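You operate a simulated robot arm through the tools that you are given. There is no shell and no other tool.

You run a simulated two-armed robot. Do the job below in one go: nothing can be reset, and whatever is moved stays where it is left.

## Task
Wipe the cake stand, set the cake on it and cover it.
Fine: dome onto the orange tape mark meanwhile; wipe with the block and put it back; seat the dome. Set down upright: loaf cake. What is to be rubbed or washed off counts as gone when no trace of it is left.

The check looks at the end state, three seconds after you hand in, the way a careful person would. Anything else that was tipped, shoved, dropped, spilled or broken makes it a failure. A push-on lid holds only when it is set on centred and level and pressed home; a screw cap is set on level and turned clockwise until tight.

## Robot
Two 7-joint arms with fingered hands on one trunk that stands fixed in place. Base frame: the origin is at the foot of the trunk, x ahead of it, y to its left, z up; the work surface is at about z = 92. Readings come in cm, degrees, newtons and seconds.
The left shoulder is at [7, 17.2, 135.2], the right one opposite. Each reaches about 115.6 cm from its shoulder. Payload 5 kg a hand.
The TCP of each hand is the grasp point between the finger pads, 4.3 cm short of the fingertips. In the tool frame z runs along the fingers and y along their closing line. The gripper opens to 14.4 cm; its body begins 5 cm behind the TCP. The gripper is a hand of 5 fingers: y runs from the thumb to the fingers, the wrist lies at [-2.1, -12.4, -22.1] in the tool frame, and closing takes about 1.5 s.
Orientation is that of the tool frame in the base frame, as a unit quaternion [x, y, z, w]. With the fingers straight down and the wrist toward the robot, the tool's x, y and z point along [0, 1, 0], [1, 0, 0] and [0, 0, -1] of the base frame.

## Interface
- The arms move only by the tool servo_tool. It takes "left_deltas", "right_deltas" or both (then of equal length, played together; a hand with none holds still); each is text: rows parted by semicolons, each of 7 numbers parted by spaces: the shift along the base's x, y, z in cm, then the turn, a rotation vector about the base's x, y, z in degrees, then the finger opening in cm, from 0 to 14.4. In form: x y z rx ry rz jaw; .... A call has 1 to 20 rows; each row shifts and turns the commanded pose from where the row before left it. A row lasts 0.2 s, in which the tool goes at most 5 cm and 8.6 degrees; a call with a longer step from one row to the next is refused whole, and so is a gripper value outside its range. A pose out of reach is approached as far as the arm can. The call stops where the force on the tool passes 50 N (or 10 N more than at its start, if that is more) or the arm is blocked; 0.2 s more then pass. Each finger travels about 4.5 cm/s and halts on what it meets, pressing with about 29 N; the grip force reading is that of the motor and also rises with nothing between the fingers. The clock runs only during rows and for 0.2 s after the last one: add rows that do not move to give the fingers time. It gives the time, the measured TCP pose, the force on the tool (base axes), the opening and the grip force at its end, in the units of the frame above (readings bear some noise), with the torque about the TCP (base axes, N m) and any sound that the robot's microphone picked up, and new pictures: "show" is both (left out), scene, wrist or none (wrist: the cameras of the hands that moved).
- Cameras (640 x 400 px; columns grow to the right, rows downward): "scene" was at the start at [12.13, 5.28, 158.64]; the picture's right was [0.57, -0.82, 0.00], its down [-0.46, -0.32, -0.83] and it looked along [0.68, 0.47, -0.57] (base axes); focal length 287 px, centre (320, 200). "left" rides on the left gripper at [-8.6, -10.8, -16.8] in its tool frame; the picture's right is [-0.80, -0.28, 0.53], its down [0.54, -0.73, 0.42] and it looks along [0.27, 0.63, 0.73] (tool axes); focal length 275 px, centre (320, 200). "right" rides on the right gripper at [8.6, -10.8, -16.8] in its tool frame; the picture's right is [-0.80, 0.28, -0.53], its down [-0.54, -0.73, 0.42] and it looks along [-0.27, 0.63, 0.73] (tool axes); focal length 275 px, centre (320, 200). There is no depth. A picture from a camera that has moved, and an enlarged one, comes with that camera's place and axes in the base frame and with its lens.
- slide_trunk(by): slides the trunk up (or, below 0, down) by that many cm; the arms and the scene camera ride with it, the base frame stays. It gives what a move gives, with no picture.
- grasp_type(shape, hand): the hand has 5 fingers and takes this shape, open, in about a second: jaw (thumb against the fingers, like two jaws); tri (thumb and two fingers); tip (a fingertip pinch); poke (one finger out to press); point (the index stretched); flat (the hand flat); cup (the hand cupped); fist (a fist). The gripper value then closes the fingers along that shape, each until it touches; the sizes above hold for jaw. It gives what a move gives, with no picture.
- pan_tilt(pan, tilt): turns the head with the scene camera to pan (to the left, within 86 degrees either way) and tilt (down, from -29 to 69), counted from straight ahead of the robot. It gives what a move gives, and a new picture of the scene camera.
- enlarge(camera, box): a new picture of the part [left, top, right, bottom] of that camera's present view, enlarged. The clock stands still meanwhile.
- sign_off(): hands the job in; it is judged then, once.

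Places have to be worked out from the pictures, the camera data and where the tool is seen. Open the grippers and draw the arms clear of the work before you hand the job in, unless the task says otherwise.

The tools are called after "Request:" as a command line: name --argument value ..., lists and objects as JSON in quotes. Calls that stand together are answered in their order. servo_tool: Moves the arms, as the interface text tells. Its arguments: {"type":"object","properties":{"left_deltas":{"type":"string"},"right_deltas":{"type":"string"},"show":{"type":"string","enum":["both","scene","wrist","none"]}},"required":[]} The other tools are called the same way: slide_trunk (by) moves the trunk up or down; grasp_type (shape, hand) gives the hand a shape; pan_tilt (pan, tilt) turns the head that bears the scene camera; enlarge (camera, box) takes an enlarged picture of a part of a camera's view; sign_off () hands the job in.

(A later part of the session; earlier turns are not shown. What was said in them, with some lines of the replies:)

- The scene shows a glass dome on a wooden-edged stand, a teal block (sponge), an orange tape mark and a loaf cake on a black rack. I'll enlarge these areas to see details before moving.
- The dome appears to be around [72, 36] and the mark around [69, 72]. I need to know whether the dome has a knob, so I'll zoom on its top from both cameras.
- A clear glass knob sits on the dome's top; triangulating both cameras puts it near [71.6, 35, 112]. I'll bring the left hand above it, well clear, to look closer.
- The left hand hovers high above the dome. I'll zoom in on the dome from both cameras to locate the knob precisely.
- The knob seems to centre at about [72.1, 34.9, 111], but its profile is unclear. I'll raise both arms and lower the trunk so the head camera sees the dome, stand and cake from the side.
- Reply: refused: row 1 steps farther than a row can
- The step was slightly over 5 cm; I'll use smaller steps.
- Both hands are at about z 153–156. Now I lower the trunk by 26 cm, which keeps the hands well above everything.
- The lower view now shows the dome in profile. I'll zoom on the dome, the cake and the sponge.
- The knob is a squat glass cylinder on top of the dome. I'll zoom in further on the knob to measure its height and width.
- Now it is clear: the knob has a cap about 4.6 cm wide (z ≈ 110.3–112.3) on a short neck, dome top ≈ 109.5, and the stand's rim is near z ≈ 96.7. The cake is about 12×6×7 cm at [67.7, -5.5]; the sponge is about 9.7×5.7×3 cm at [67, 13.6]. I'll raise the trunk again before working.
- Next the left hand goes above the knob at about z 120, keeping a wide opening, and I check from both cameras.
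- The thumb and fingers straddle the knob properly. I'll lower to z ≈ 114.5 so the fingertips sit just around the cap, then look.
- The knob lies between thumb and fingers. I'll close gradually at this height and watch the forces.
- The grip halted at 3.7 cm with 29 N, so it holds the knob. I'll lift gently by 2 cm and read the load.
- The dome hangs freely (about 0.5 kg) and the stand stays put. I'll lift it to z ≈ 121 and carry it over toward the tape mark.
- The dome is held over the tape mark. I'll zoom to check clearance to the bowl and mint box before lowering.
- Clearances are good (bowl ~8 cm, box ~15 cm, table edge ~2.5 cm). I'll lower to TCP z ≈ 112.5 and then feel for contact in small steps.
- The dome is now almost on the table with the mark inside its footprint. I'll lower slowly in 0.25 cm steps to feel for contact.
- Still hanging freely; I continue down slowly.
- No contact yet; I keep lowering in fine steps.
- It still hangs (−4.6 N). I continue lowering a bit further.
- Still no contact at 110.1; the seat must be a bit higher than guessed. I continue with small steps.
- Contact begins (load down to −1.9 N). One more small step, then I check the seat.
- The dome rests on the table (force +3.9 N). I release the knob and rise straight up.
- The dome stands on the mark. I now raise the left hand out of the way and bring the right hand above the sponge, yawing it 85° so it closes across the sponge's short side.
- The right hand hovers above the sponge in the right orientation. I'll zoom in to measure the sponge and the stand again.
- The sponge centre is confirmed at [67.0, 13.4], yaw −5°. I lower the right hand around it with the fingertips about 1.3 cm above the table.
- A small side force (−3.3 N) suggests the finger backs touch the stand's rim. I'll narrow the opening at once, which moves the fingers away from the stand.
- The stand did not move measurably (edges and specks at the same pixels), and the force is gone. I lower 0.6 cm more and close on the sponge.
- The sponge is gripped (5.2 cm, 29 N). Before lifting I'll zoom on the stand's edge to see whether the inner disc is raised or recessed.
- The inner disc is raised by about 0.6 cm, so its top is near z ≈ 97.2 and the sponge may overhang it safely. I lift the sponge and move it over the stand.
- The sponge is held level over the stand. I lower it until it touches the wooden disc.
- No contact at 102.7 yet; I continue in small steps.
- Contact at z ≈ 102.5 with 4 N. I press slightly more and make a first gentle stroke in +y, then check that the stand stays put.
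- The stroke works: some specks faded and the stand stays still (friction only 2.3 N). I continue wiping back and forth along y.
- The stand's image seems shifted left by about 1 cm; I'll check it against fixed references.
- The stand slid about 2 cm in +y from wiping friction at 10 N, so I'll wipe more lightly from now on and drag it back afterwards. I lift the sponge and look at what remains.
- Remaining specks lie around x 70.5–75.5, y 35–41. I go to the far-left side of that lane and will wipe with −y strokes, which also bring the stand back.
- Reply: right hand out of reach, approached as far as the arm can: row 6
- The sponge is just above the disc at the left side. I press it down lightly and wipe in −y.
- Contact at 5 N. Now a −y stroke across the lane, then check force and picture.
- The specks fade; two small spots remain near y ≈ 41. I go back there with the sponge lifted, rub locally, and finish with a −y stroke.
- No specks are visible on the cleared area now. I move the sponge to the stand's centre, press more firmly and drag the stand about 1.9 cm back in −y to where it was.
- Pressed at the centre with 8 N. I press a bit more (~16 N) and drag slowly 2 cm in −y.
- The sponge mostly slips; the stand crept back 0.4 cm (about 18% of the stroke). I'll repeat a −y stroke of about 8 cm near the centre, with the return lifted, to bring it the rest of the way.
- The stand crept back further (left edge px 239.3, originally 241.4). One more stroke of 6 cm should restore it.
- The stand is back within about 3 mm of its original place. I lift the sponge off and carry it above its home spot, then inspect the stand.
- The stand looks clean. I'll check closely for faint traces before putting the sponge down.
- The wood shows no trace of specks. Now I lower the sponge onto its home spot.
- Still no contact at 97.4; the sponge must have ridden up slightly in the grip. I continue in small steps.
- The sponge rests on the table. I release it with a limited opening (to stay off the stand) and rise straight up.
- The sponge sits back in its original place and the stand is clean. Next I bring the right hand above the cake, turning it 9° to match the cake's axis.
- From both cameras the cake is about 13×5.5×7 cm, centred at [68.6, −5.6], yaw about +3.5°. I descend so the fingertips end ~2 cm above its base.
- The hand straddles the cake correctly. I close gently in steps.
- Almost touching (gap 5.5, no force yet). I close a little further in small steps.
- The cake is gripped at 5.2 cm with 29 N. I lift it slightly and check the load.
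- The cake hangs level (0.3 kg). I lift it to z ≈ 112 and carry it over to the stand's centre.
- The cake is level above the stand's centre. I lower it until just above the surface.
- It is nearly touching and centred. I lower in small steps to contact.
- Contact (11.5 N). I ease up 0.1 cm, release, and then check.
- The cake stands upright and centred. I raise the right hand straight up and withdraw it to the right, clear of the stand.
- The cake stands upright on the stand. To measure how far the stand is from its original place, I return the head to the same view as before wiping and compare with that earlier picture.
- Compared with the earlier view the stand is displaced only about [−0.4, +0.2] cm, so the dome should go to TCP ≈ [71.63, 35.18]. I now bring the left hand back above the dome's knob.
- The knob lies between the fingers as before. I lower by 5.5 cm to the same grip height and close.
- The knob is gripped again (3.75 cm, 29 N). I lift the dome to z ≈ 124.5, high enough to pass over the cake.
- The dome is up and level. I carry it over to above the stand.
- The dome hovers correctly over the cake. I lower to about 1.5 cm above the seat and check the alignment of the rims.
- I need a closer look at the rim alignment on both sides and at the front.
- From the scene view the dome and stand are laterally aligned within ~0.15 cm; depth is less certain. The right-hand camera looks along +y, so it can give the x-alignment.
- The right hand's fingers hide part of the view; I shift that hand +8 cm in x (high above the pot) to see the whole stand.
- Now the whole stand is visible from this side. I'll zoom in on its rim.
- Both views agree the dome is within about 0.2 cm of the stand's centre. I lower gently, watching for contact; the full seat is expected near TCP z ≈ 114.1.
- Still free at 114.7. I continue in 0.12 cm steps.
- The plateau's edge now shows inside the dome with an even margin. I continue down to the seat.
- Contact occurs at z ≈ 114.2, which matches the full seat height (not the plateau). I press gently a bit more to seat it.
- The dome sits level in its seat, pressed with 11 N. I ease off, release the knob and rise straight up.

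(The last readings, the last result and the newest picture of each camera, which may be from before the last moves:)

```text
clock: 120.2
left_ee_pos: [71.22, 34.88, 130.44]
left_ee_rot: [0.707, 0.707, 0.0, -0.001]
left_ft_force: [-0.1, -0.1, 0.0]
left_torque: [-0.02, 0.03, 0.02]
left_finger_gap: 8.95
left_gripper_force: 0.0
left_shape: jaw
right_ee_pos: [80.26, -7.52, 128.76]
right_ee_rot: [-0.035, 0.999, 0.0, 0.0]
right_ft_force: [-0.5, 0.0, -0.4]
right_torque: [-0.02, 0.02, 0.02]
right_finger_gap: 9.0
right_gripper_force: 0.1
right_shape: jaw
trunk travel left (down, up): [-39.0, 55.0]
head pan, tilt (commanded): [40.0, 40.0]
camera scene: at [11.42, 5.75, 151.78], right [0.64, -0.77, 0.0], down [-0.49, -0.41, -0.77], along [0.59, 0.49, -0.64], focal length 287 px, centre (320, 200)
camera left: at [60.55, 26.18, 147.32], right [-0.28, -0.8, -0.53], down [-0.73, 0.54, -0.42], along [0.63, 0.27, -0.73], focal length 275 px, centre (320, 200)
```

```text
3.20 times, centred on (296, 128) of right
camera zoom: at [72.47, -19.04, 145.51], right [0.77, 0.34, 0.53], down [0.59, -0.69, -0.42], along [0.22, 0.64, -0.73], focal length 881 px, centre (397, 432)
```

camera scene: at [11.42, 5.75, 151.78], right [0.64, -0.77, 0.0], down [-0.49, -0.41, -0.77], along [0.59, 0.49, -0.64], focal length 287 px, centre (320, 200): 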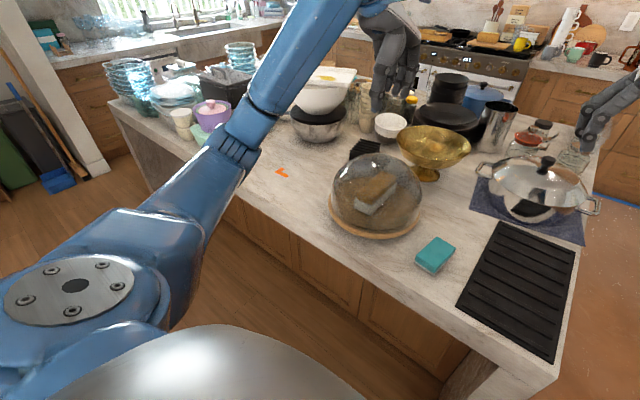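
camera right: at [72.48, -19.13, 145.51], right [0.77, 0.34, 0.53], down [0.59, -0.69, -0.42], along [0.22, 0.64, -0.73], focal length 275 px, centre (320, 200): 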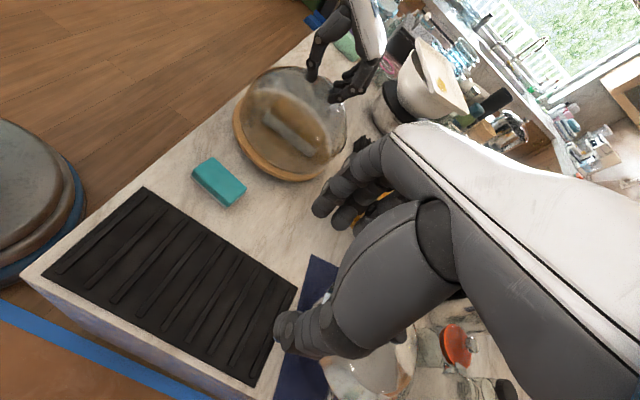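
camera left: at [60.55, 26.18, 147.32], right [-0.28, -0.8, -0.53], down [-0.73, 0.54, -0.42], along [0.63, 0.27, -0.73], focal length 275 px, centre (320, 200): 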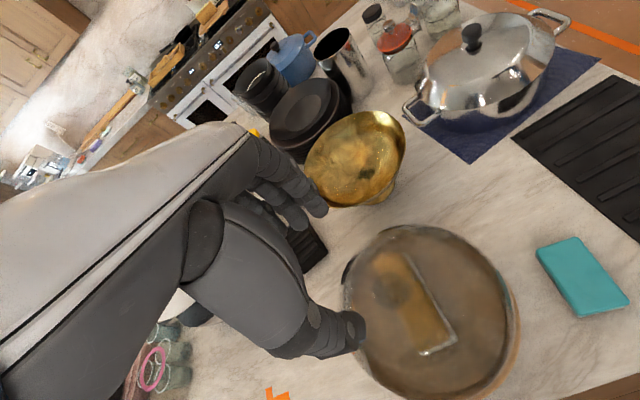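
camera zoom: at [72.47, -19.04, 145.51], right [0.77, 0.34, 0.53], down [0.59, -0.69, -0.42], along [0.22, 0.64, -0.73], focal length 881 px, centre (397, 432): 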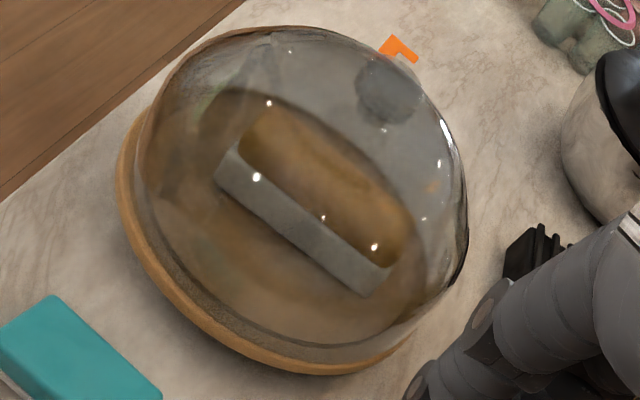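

The dome covers the cake and looks seated. I withdraw the left hand to its start region and return the head to the starting view for comparison.

Request:
servo_tool --left_deltas "0 0 3 0 0 0 9; -1.5 3 1 0 0 0 9; -1.5 3.5 0 0 0 0 9; -1.5 3.5 0 0 0 0 10; -1.5 3.5 0 0 0 0 11; -1.5 3.5 0 0 0 0 12; -1.5 3.5 0 0 0 0 13; -1.5 3.5 0 0 0 0 14; -1.5 3.5 0 0 0 0 14.4; -1.5 2.5 0 0 0 0 14.4; 0 0 0 0 0 0 14.4" --right_deltas "0 0 1 0 0 0 9; 0 -1 1 0 0 0 10; 0 -1 1 0 0 0 11; 0 -1 1 0 0 0 12; 0 -1 0 0 0 0 13; 0 -1 0 0 0 0 14; 0 -1 0 0 0 0 14.4; 0 0 0 0 0 0 14.4; 0 0 0 0 0 0 14.4; 0 0 0 0 0 0 14.4; 0 0 0 0 0 0 14.4" --show "none"

Request:
pan_tilt --pan 34.7 --tilt 34.4

Request:
enlarge --camera "scene" --box '[240, 180, 440, 305]'

```text
clock: 122.6
left_ee_pos: [57.9, 64.98, 134.75]
left_ee_rot: [0.708, 0.707, -0.001, 0.0]
left_ft_force: [-0.2, -0.6, -0.1]
left_torque: [0.01, 0.03, 0.01]
left_finger_gap: 14.4
left_gripper_force: 0.0
left_shape: jaw
right_ee_pos: [80.1, -13.87, 132.74]
right_ee_rot: [-0.035, 0.999, 0.0, -0.002]
right_ft_force: [-0.1, -0.3, -0.5]
right_torque: [0.05, 0.02, -0.02]
right_finger_gap: 14.36
right_gripper_force: 0.0
right_shape: jaw
trunk travel left (down, up): [-39.0, 55.0]
head pan, tilt (commanded): [40.0, 40.0]
```

```text
clock: 123.2
left_ee_pos: [57.8, 65.22, 134.74]
left_ee_rot: [0.707, 0.707, 0.0, 0.0]
left_ft_force: [-0.7, 0.4, 0.5]
left_torque: [0.04, -0.04, -0.01]
left_finger_gap: 14.37
left_gripper_force: 0.0
left_shape: jaw
right_ee_pos: [80.06, -13.77, 132.75]
right_ee_rot: [-0.035, 0.999, 0.0, 0.0]
right_ft_force: [-0.3, 0.0, -0.8]
right_torque: [0.01, 0.0, -0.04]
right_finger_gap: 14.35
right_gripper_force: 0.1
right_shape: jaw
trunk travel left (down, up): [-39.0, 55.0]
head pan, tilt (commanded): [34.7, 34.4]
camera scene: at [12.17, 5.26, 152.63], right [0.57, -0.82, 0.0], down [-0.47, -0.32, -0.82], along [0.68, 0.47, -0.57], focal length 287 px, centre (320, 200)
```

scene: 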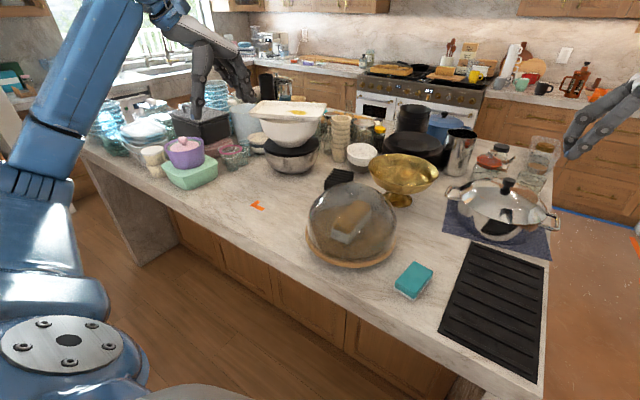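

```text
3.20 times, centred on (340, 242) of scene
camera zoom: at [12.17, 5.26, 152.63], right [0.57, -0.82, 0.0], down [-0.47, -0.32, -0.82], along [0.68, 0.47, -0.57], focal length 918 px, centre (256, 64)
```

zoom: 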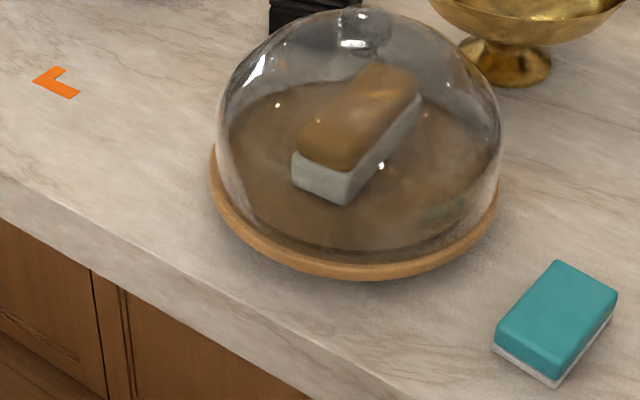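

To compare exactly with the very first picture, I raise the trunk by 6 cm to its original height and take the same zoom.

Request:
slide_trunk --by 6

Request:
enlarge --camera "scene" --box '[240, 180, 440, 305]'

Request:
enlarge --camera "scene" --box '[295, 245, 415, 320]'

Request:
enlarge --camera "scene" --box '[300, 190, 400, 252]'

```text
clock: 124.2
left_ee_pos: [57.79, 65.18, 140.66]
left_ee_rot: [0.708, 0.707, 0.0, 0.0]
left_ft_force: [0.1, 0.1, 0.2]
left_torque: [-0.01, 0.01, -0.01]
left_finger_gap: 14.36
left_gripper_force: 0.0
left_shape: jaw
right_ee_pos: [80.16, -13.75, 138.79]
right_ee_rot: [-0.035, 0.999, 0.0, -0.001]
right_ft_force: [-0.7, 0.1, 0.3]
right_torque: [0.0, -0.02, 0.01]
right_finger_gap: 14.35
right_gripper_force: 0.1
right_shape: jaw
trunk travel left (down, up): [-45.0, 49.0]
head pan, tilt (commanded): [34.7, 34.4]
```

```text
3.20 times, centred on (340, 242) of scene
camera zoom: at [12.19, 5.27, 158.62], right [0.57, -0.82, 0.0], down [-0.47, -0.32, -0.82], along [0.68, 0.47, -0.57], focal length 918 px, centre (256, 64)
```

zoom: 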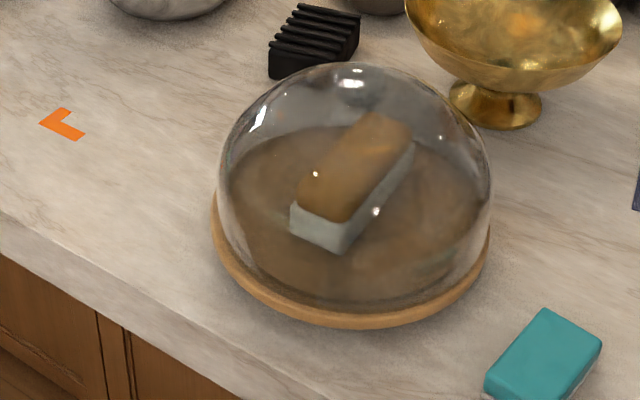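

```text
5.33 times, centred on (355, 282) of scene
camera zoom: at [12.19, 5.27, 158.62], right [0.57, -0.82, 0.0], down [-0.47, -0.32, -0.82], along [0.68, 0.47, -0.57], focal length 1530 px, centre (133, -240)
```

zoom: 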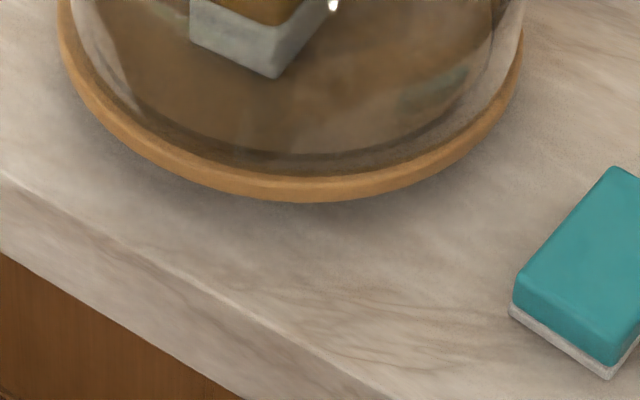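

```text
6.40 times, centred on (350, 221) of scene
camera zoom: at [12.19, 5.27, 158.62], right [0.57, -0.82, 0.0], down [-0.47, -0.32, -0.82], along [0.68, 0.47, -0.57], focal length 1836 px, centre (128, 66)
```

zoom: 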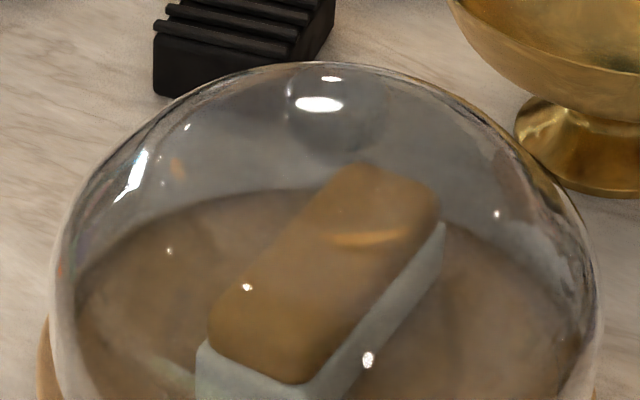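

Compared with the first picture, the knob and dome apex are at the same height and within a couple of mm, the sponge is back, and nothing else moved. One last close check of the rim's seating on both sides.

Request:
enlarge --camera "scene" --box '[302, 235, 350, 283]'

Request:
enlarge --camera "scene" --box '[352, 235, 400, 283]'

Request:
enlarge --camera "scene" --box '[0, 0, 640, 400]'

```text
8.33 times, centred on (326, 259) of scene
camera zoom: at [12.19, 5.27, 158.62], right [0.57, -0.82, 0.0], down [-0.47, -0.32, -0.82], along [0.68, 0.47, -0.57], focal length 2390 px, centre (270, -292)
```

zoom: 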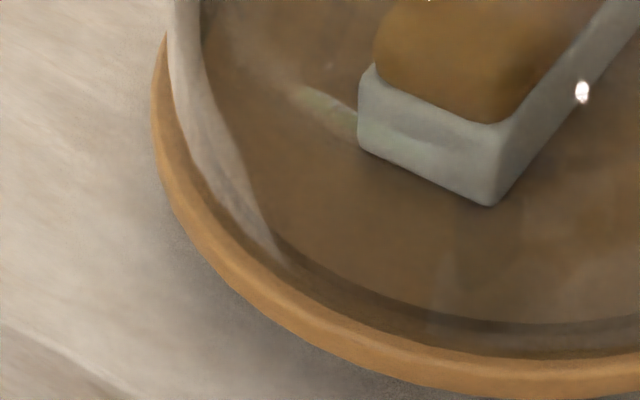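

```text
8.33 times, centred on (376, 259) of scene
camera zoom: at [12.19, 5.27, 158.62], right [0.57, -0.82, 0.0], down [-0.47, -0.32, -0.82], along [0.68, 0.47, -0.57], focal length 2390 px, centre (-147, -292)
```

zoom: 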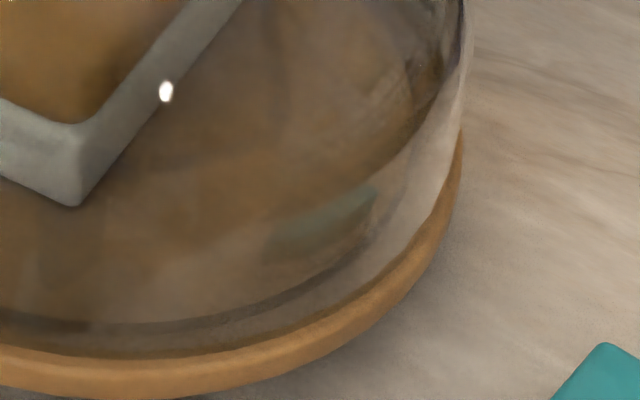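

```text
1.00 times, centred on (320, 200) of scene (not enlarged: the box is as wide or as high as the picture)
camera zoom: at [12.19, 5.27, 158.62], right [0.57, -0.82, 0.0], down [-0.47, -0.32, -0.82], along [0.68, 0.47, -0.57], focal length 287 px, centre (320, 200)
```

zoom: 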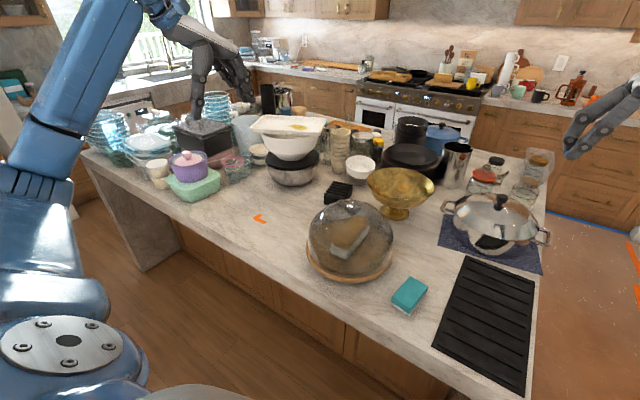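

The rim rests on the ledge all round with the same margins as in the first picture. The cake is upright inside, the sponge is back, and both hands are open and clear, so I hand the job in.

Request:
sign_off

```text
The job is handed in.
```

The job is handed in: the stand is wiped, the loaf cake is upright on it, and the dome is seated over it.

- **Dome:** I parked it on the orange tape mark while I worked. It now sits level on the stand's ledge, at the same height as at the start and within about 2 mm of its original spot.
- **Stand:** Close-up pictures showed no specks left on the wood. It slid about 2 cm under the sponge while I wiped. I dragged it back, and it now sits roughly 4–5 mm from where it started.
- **Sponge:** It is back where it was, perhaps 3 mm off and turned a degree or two.
- **Everything else:** I saw no sign that anything else on the counter was moved. Both hands are open and clear of the work.
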